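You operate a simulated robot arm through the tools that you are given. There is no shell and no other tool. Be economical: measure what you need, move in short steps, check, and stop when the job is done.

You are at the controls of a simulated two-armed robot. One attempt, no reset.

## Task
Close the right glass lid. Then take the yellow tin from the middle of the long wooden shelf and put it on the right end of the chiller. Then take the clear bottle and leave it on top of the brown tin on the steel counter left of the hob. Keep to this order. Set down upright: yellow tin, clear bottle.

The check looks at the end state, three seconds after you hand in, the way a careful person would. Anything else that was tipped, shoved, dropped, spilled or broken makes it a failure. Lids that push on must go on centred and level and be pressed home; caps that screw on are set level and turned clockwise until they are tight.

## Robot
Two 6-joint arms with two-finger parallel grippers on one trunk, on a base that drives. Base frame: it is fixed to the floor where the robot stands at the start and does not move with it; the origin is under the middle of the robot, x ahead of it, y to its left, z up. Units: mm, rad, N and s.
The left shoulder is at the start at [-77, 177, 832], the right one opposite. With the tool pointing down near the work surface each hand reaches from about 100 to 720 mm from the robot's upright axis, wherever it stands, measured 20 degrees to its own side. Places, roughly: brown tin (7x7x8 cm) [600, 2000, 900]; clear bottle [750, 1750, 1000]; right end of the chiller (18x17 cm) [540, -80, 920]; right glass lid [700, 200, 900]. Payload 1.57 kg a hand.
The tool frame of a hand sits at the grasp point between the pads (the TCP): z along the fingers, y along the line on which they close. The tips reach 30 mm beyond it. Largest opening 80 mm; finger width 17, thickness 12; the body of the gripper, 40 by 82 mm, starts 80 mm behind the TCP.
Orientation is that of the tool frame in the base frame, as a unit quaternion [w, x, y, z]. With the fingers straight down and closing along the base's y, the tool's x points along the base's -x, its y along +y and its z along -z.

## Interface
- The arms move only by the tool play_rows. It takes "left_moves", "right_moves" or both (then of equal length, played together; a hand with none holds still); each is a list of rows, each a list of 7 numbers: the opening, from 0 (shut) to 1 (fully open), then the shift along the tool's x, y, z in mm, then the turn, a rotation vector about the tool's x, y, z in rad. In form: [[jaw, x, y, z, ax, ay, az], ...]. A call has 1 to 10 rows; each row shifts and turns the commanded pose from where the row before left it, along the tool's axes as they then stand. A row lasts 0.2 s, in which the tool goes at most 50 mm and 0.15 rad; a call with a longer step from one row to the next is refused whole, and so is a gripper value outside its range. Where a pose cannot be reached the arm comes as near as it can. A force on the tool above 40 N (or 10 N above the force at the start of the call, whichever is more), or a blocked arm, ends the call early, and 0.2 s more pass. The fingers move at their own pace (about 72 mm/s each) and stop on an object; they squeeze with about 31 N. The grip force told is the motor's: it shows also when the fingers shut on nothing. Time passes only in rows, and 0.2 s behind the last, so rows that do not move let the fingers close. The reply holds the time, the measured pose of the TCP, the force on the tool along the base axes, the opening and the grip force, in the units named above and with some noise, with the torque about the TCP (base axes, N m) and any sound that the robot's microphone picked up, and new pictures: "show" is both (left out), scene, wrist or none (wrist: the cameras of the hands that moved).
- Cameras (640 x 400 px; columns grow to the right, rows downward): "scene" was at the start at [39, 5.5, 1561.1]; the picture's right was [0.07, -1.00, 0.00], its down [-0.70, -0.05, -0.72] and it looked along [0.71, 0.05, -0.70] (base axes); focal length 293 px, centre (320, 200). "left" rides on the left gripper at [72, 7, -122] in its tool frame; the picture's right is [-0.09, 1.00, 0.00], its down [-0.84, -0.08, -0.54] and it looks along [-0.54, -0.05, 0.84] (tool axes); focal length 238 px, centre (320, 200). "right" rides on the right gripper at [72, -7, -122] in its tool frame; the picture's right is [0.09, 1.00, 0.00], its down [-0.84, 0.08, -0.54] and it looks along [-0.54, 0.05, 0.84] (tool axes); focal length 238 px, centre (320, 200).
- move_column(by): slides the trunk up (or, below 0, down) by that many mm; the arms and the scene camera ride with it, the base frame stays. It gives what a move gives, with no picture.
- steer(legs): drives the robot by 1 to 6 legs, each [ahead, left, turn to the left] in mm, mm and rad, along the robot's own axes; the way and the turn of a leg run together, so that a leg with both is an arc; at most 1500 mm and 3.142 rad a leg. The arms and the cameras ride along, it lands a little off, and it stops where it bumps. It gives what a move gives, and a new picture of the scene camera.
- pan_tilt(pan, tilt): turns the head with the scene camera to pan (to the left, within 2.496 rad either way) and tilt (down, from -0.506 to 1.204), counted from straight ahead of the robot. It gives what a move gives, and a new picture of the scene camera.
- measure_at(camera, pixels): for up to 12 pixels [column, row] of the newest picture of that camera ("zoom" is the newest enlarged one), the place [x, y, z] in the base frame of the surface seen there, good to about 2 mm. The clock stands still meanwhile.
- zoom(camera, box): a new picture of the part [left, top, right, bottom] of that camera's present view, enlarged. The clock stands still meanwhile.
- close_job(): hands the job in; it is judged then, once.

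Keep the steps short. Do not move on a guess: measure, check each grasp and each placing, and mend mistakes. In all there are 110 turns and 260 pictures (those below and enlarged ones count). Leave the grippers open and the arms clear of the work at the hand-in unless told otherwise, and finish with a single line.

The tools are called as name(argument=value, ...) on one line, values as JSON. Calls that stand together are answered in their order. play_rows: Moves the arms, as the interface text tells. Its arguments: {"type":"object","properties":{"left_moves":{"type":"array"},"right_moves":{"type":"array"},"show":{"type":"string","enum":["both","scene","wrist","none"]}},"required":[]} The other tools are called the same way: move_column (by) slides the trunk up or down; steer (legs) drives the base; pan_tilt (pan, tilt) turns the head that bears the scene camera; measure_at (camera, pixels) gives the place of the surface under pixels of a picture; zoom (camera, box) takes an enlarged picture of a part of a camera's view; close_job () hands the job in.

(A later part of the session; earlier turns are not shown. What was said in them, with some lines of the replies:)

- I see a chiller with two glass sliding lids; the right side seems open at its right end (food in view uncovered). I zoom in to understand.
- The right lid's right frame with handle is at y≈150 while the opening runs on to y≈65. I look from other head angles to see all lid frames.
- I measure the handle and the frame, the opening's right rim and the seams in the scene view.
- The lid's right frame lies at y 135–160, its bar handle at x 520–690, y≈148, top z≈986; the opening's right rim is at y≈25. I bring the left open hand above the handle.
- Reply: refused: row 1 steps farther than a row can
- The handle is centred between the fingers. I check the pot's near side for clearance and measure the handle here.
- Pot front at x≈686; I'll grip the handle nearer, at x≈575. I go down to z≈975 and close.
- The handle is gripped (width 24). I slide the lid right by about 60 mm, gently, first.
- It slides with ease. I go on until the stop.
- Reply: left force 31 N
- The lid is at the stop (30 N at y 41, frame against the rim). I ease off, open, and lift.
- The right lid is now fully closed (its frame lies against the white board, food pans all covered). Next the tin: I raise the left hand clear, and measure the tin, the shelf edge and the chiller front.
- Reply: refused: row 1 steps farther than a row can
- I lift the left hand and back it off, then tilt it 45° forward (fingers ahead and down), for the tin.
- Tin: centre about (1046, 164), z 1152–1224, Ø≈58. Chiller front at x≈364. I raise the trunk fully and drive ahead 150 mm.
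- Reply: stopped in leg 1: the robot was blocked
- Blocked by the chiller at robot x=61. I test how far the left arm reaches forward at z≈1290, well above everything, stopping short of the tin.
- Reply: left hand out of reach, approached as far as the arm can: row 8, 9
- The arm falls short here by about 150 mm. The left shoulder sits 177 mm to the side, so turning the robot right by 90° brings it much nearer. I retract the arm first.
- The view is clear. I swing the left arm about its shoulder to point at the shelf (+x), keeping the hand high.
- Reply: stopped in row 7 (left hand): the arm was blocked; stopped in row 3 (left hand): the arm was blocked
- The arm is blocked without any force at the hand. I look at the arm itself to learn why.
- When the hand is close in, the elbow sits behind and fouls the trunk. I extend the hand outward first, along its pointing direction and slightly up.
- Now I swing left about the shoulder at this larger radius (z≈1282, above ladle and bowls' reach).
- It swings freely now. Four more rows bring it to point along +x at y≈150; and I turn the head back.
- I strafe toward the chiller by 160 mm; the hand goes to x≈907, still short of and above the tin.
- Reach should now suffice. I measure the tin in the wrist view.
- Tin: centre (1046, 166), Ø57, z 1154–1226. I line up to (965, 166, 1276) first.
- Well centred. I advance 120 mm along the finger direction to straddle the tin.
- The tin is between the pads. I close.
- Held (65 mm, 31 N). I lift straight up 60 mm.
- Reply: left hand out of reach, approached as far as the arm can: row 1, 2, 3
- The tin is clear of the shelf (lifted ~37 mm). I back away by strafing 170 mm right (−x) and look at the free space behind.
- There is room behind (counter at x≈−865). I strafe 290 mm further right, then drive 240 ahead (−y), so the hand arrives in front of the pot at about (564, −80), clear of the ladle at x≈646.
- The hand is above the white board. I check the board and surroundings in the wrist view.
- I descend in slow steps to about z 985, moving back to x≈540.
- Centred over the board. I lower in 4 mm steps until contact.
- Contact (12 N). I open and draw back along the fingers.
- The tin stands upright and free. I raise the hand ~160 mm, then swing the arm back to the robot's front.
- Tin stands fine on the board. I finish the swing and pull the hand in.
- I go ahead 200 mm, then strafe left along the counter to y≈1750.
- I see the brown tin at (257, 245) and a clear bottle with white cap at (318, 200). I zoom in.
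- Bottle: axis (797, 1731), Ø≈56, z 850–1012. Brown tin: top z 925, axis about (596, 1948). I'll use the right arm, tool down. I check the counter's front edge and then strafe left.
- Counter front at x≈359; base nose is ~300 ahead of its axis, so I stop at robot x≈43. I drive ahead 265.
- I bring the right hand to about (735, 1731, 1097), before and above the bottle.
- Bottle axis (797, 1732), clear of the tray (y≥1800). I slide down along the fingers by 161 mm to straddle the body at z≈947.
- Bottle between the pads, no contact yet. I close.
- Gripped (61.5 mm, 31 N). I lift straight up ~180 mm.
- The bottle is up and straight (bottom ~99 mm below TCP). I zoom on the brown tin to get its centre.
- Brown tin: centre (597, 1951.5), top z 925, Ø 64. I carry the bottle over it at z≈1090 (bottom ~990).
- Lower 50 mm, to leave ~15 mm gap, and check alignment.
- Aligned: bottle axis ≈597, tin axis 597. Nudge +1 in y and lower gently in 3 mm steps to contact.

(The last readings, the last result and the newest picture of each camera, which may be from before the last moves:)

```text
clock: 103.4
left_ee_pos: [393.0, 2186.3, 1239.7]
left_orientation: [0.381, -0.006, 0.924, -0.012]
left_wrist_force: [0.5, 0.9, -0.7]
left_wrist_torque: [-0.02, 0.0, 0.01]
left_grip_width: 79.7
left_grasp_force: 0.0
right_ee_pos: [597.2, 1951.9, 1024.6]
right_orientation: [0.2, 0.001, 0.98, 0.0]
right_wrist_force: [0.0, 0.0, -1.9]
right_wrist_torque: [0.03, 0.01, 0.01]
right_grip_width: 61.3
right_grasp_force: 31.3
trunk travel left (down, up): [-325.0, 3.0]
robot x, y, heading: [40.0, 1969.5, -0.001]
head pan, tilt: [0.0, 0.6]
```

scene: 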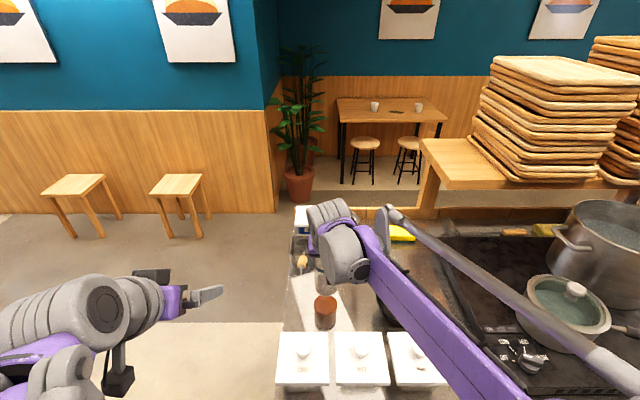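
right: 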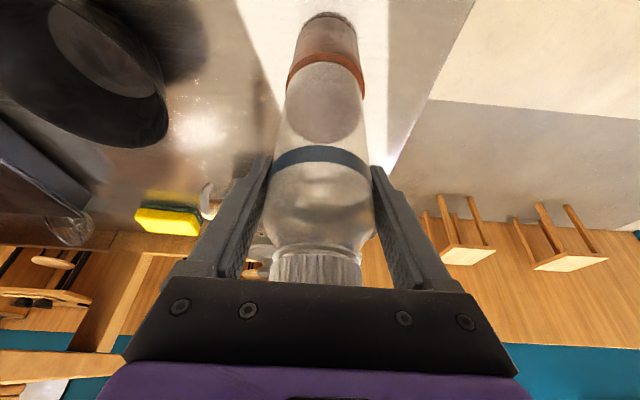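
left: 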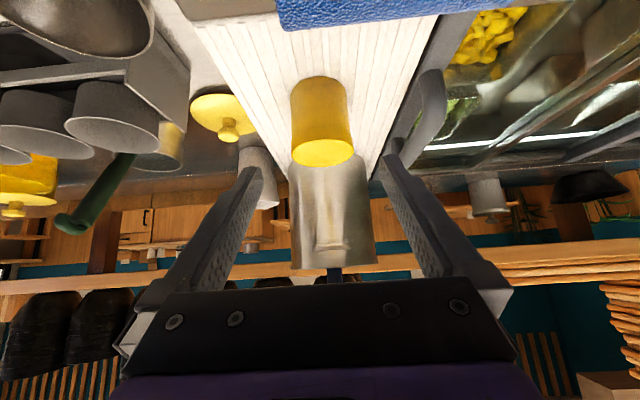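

No contact yet; I go on in 1 mm steps.

play_rows(right_moves=[[0, 0.4, 0, 0.95, 0, 0, 0], [0, 0.4, 0, 0.95, 0, 0, 0], [0, 0.4, 0, 0.95, 0, 0, 0], [0, 0, 0, 0, 0, 0, 0]], show="wrist")

```text
clock: 104.4
left_ee_pos: [391.3, 2185.8, 1240.7]
left_orientation: [0.381, -0.006, 0.924, -0.012]
left_wrist_force: [0.2, -0.2, 0.0]
left_wrist_torque: [0.04, 0.01, 0.01]
left_grip_width: 80.1
left_grasp_force: 0.1
right_ee_pos: [598.7, 1952.0, 1024.0]
right_orientation: [0.201, 0.001, 0.98, 0.0]
right_wrist_force: [2.4, 0.1, 18.2]
right_wrist_torque: [0.03, -0.18, 0.0]
right_grip_width: 61.4
right_grasp_force: 31.0
trunk travel left (down, up): [-325.0, 3.0]
robot x, y, heading: [43.8, 1966.1, 0.004]
head pan, tilt: [0.0, 0.6]
```

right: 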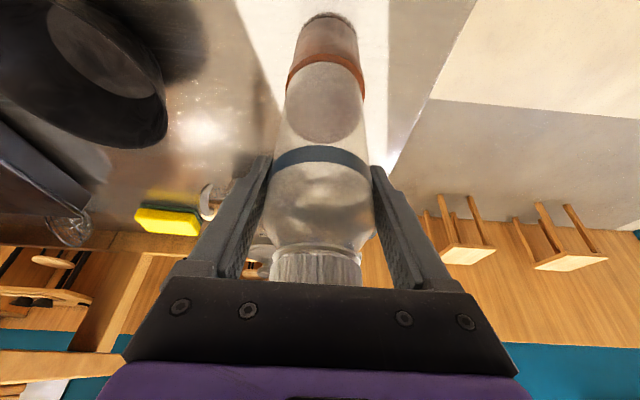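

Contact (18 N). I ease up 1.5 mm, open, and draw back along the fingers.

play_rows(right_moves=[[0, -0.6, 0, -1.4, 0, 0, 0], [0.4, 0, 0, 0, 0, 0, 0], [1, 0, 0, 0, 0, 0, 0], [1, 0, 0, 0, 0, 0, 0], [1, 0, 0, -15, 0, 0, 0], [1, 0, 0, -35, 0, 0, 0], [1, 0, 0, -45, 0, 0, 0], [1, 0, 0, -45, 0, 0, 0], [1, 0, 0, -45, 0, 0, 0], [1, 0, 0, 0, 0, 0, 0]], show="both")

```text
clock: 106.6
left_ee_pos: [393.4, 2186.1, 1237.5]
left_orientation: [0.381, -0.005, 0.924, -0.013]
left_wrist_force: [-0.6, 0.5, -0.4]
left_wrist_torque: [-0.01, 0.02, 0.04]
left_grip_width: 80.0
left_grasp_force: 0.1
right_ee_pos: [526.7, 1951.3, 1193.9]
right_orientation: [0.198, 0.001, 0.98, -0.001]
right_wrist_force: [1.2, -0.6, 0.5]
right_wrist_torque: [-0.01, 0.03, 0.04]
right_grip_width: 79.9
right_grasp_force: 0.0
trunk travel left (down, up): [-325.0, 3.0]
robot x, y, heading: [38.5, 1972.4, -0.004]
head pan, tilt: [0.0, 0.6]
```

scene: 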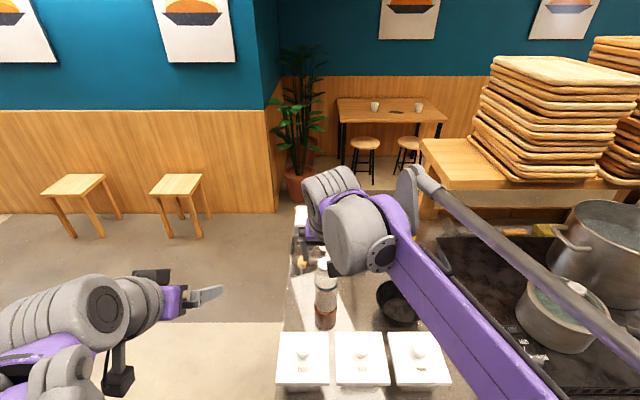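
right: 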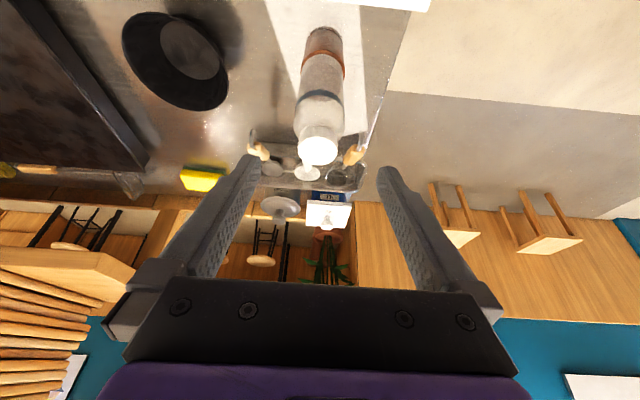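

The bottle stands on the brown tin. I back the hand further off and verify it, and back the robot away from the counter.

play_rows(right_moves=[[1, 20, 0, -38, 0, 0, 0], [1, 20, -15, -38, 0, 0, 0], [1, 0, 0, 0, 0, 0, 0]], show="none")

steer(legs=[[-250, 0, 0]])

zoom(camera="scene", box=[260, 160, 460, 310])

```text
clock: 107.4
left_ee_pos: [393.0, 2185.4, 1240.0]
left_orientation: [0.381, -0.006, 0.924, -0.012]
left_wrist_force: [0.1, 0.4, 0.1]
left_wrist_torque: [0.01, 0.03, 0.02]
left_grip_width: 79.8
left_grasp_force: 0.1
right_ee_pos: [459.8, 1938.4, 1247.8]
right_orientation: [0.199, 0.001, 0.98, -0.001]
right_wrist_force: [0.3, 0.5, 0.1]
right_wrist_torque: [-0.02, 0.01, -0.02]
right_grip_width: 80.1
right_grasp_force: 0.1
trunk travel left (down, up): [-325.0, 3.0]
robot x, y, heading: [40.2, 1969.9, -0.001]
head pan, tilt: [0.0, 0.6]
```

```text
clock: 109.2
left_ee_pos: [142.4, 2185.7, 1238.6]
left_orientation: [0.382, -0.005, 0.924, -0.013]
left_wrist_force: [-0.5, 0.7, -0.2]
left_wrist_torque: [0.02, 0.02, 0.01]
left_grip_width: 79.8
left_grasp_force: 0.0
right_ee_pos: [209.8, 1937.9, 1248.7]
right_orientation: [0.199, 0.0, 0.98, -0.001]
right_wrist_force: [-0.4, -0.4, 0.2]
right_wrist_torque: [-0.02, -0.03, -0.02]
right_grip_width: 80.1
right_grasp_force: 0.1
trunk travel left (down, up): [-325.0, 3.0]
robot x, y, heading: [-207.4, 1969.7, 0.0]
head pan, tilt: [0.0, 0.6]
```

scene: 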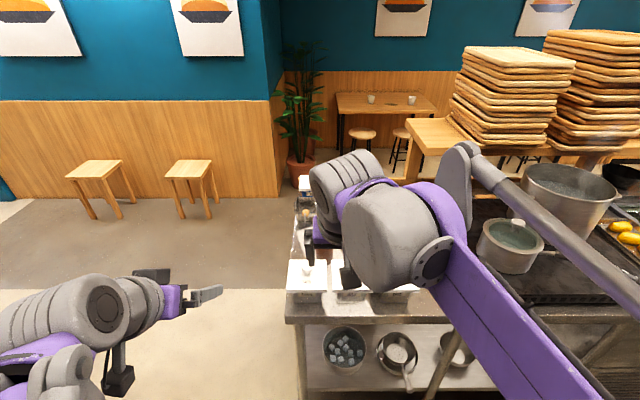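

```text
2.67 times, centred on (360, 235) of scene
```

zoom: 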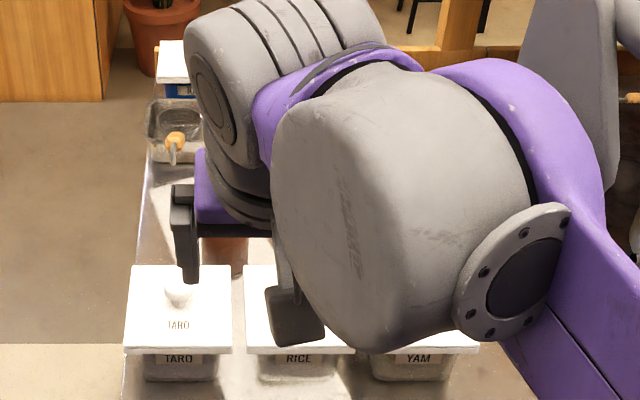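

My arm hides the bottle; I move the right hand 240 mm to the right for a last look.

play_rows(right_moves=[[1, 0, -46, 0, 0, 0, 0], [1, 0, -46, 0, 0, 0, 0], [1, 0, -46, 0, 0, 0, 0], [1, 0, -46, 0, 0, 0, 0], [1, 0, -46, 0, 0, 0, 0], [1, 0, 0, 0, 0, 0, 0]], show="scene")

zoom(camera="scene", box=[270, 160, 430, 310])

```text
clock: 110.6
left_ee_pos: [142.3, 2186.4, 1239.3]
left_orientation: [0.381, -0.006, 0.924, -0.012]
left_wrist_force: [-0.1, 0.7, -0.4]
left_wrist_torque: [0.02, 0.01, -0.02]
left_grip_width: 79.8
left_grasp_force: 0.0
right_ee_pos: [207.7, 1707.7, 1249.9]
right_orientation: [0.199, 0.001, 0.98, -0.001]
right_wrist_force: [0.4, 0.1, -0.1]
right_wrist_torque: [-0.02, 0.03, -0.02]
right_grip_width: 79.9
right_grasp_force: 0.0
trunk travel left (down, up): [-325.0, 3.0]
robot x, y, heading: [-211.5, 1973.0, -0.002]
head pan, tilt: [0.0, 0.6]
```

scene: 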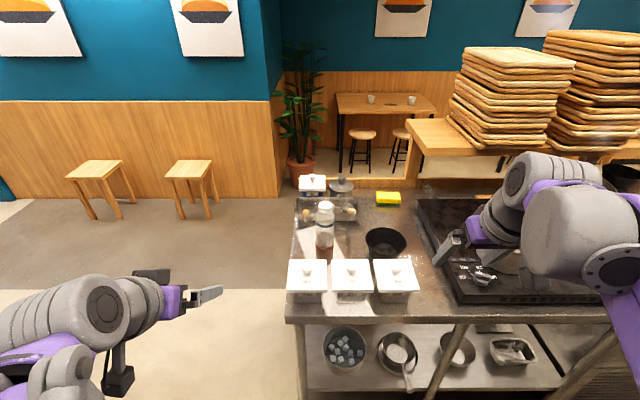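

```text
2.67 times, centred on (350, 235) of scene
```

zoom: 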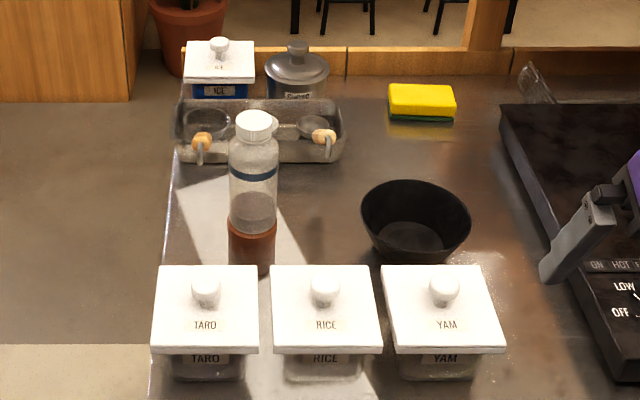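

The bottle stands upright and centred on the brown tin, everything around it is unmoved, both grippers are open and clear. I hand in.

close_job()

```text
The job is handed in.
```

The right glass lid is closed, the yellow tin stands upright on the right end of the chiller, and the clear bottle stands upright on the brown tin; I saw nothing else moved, and the job is handed in.
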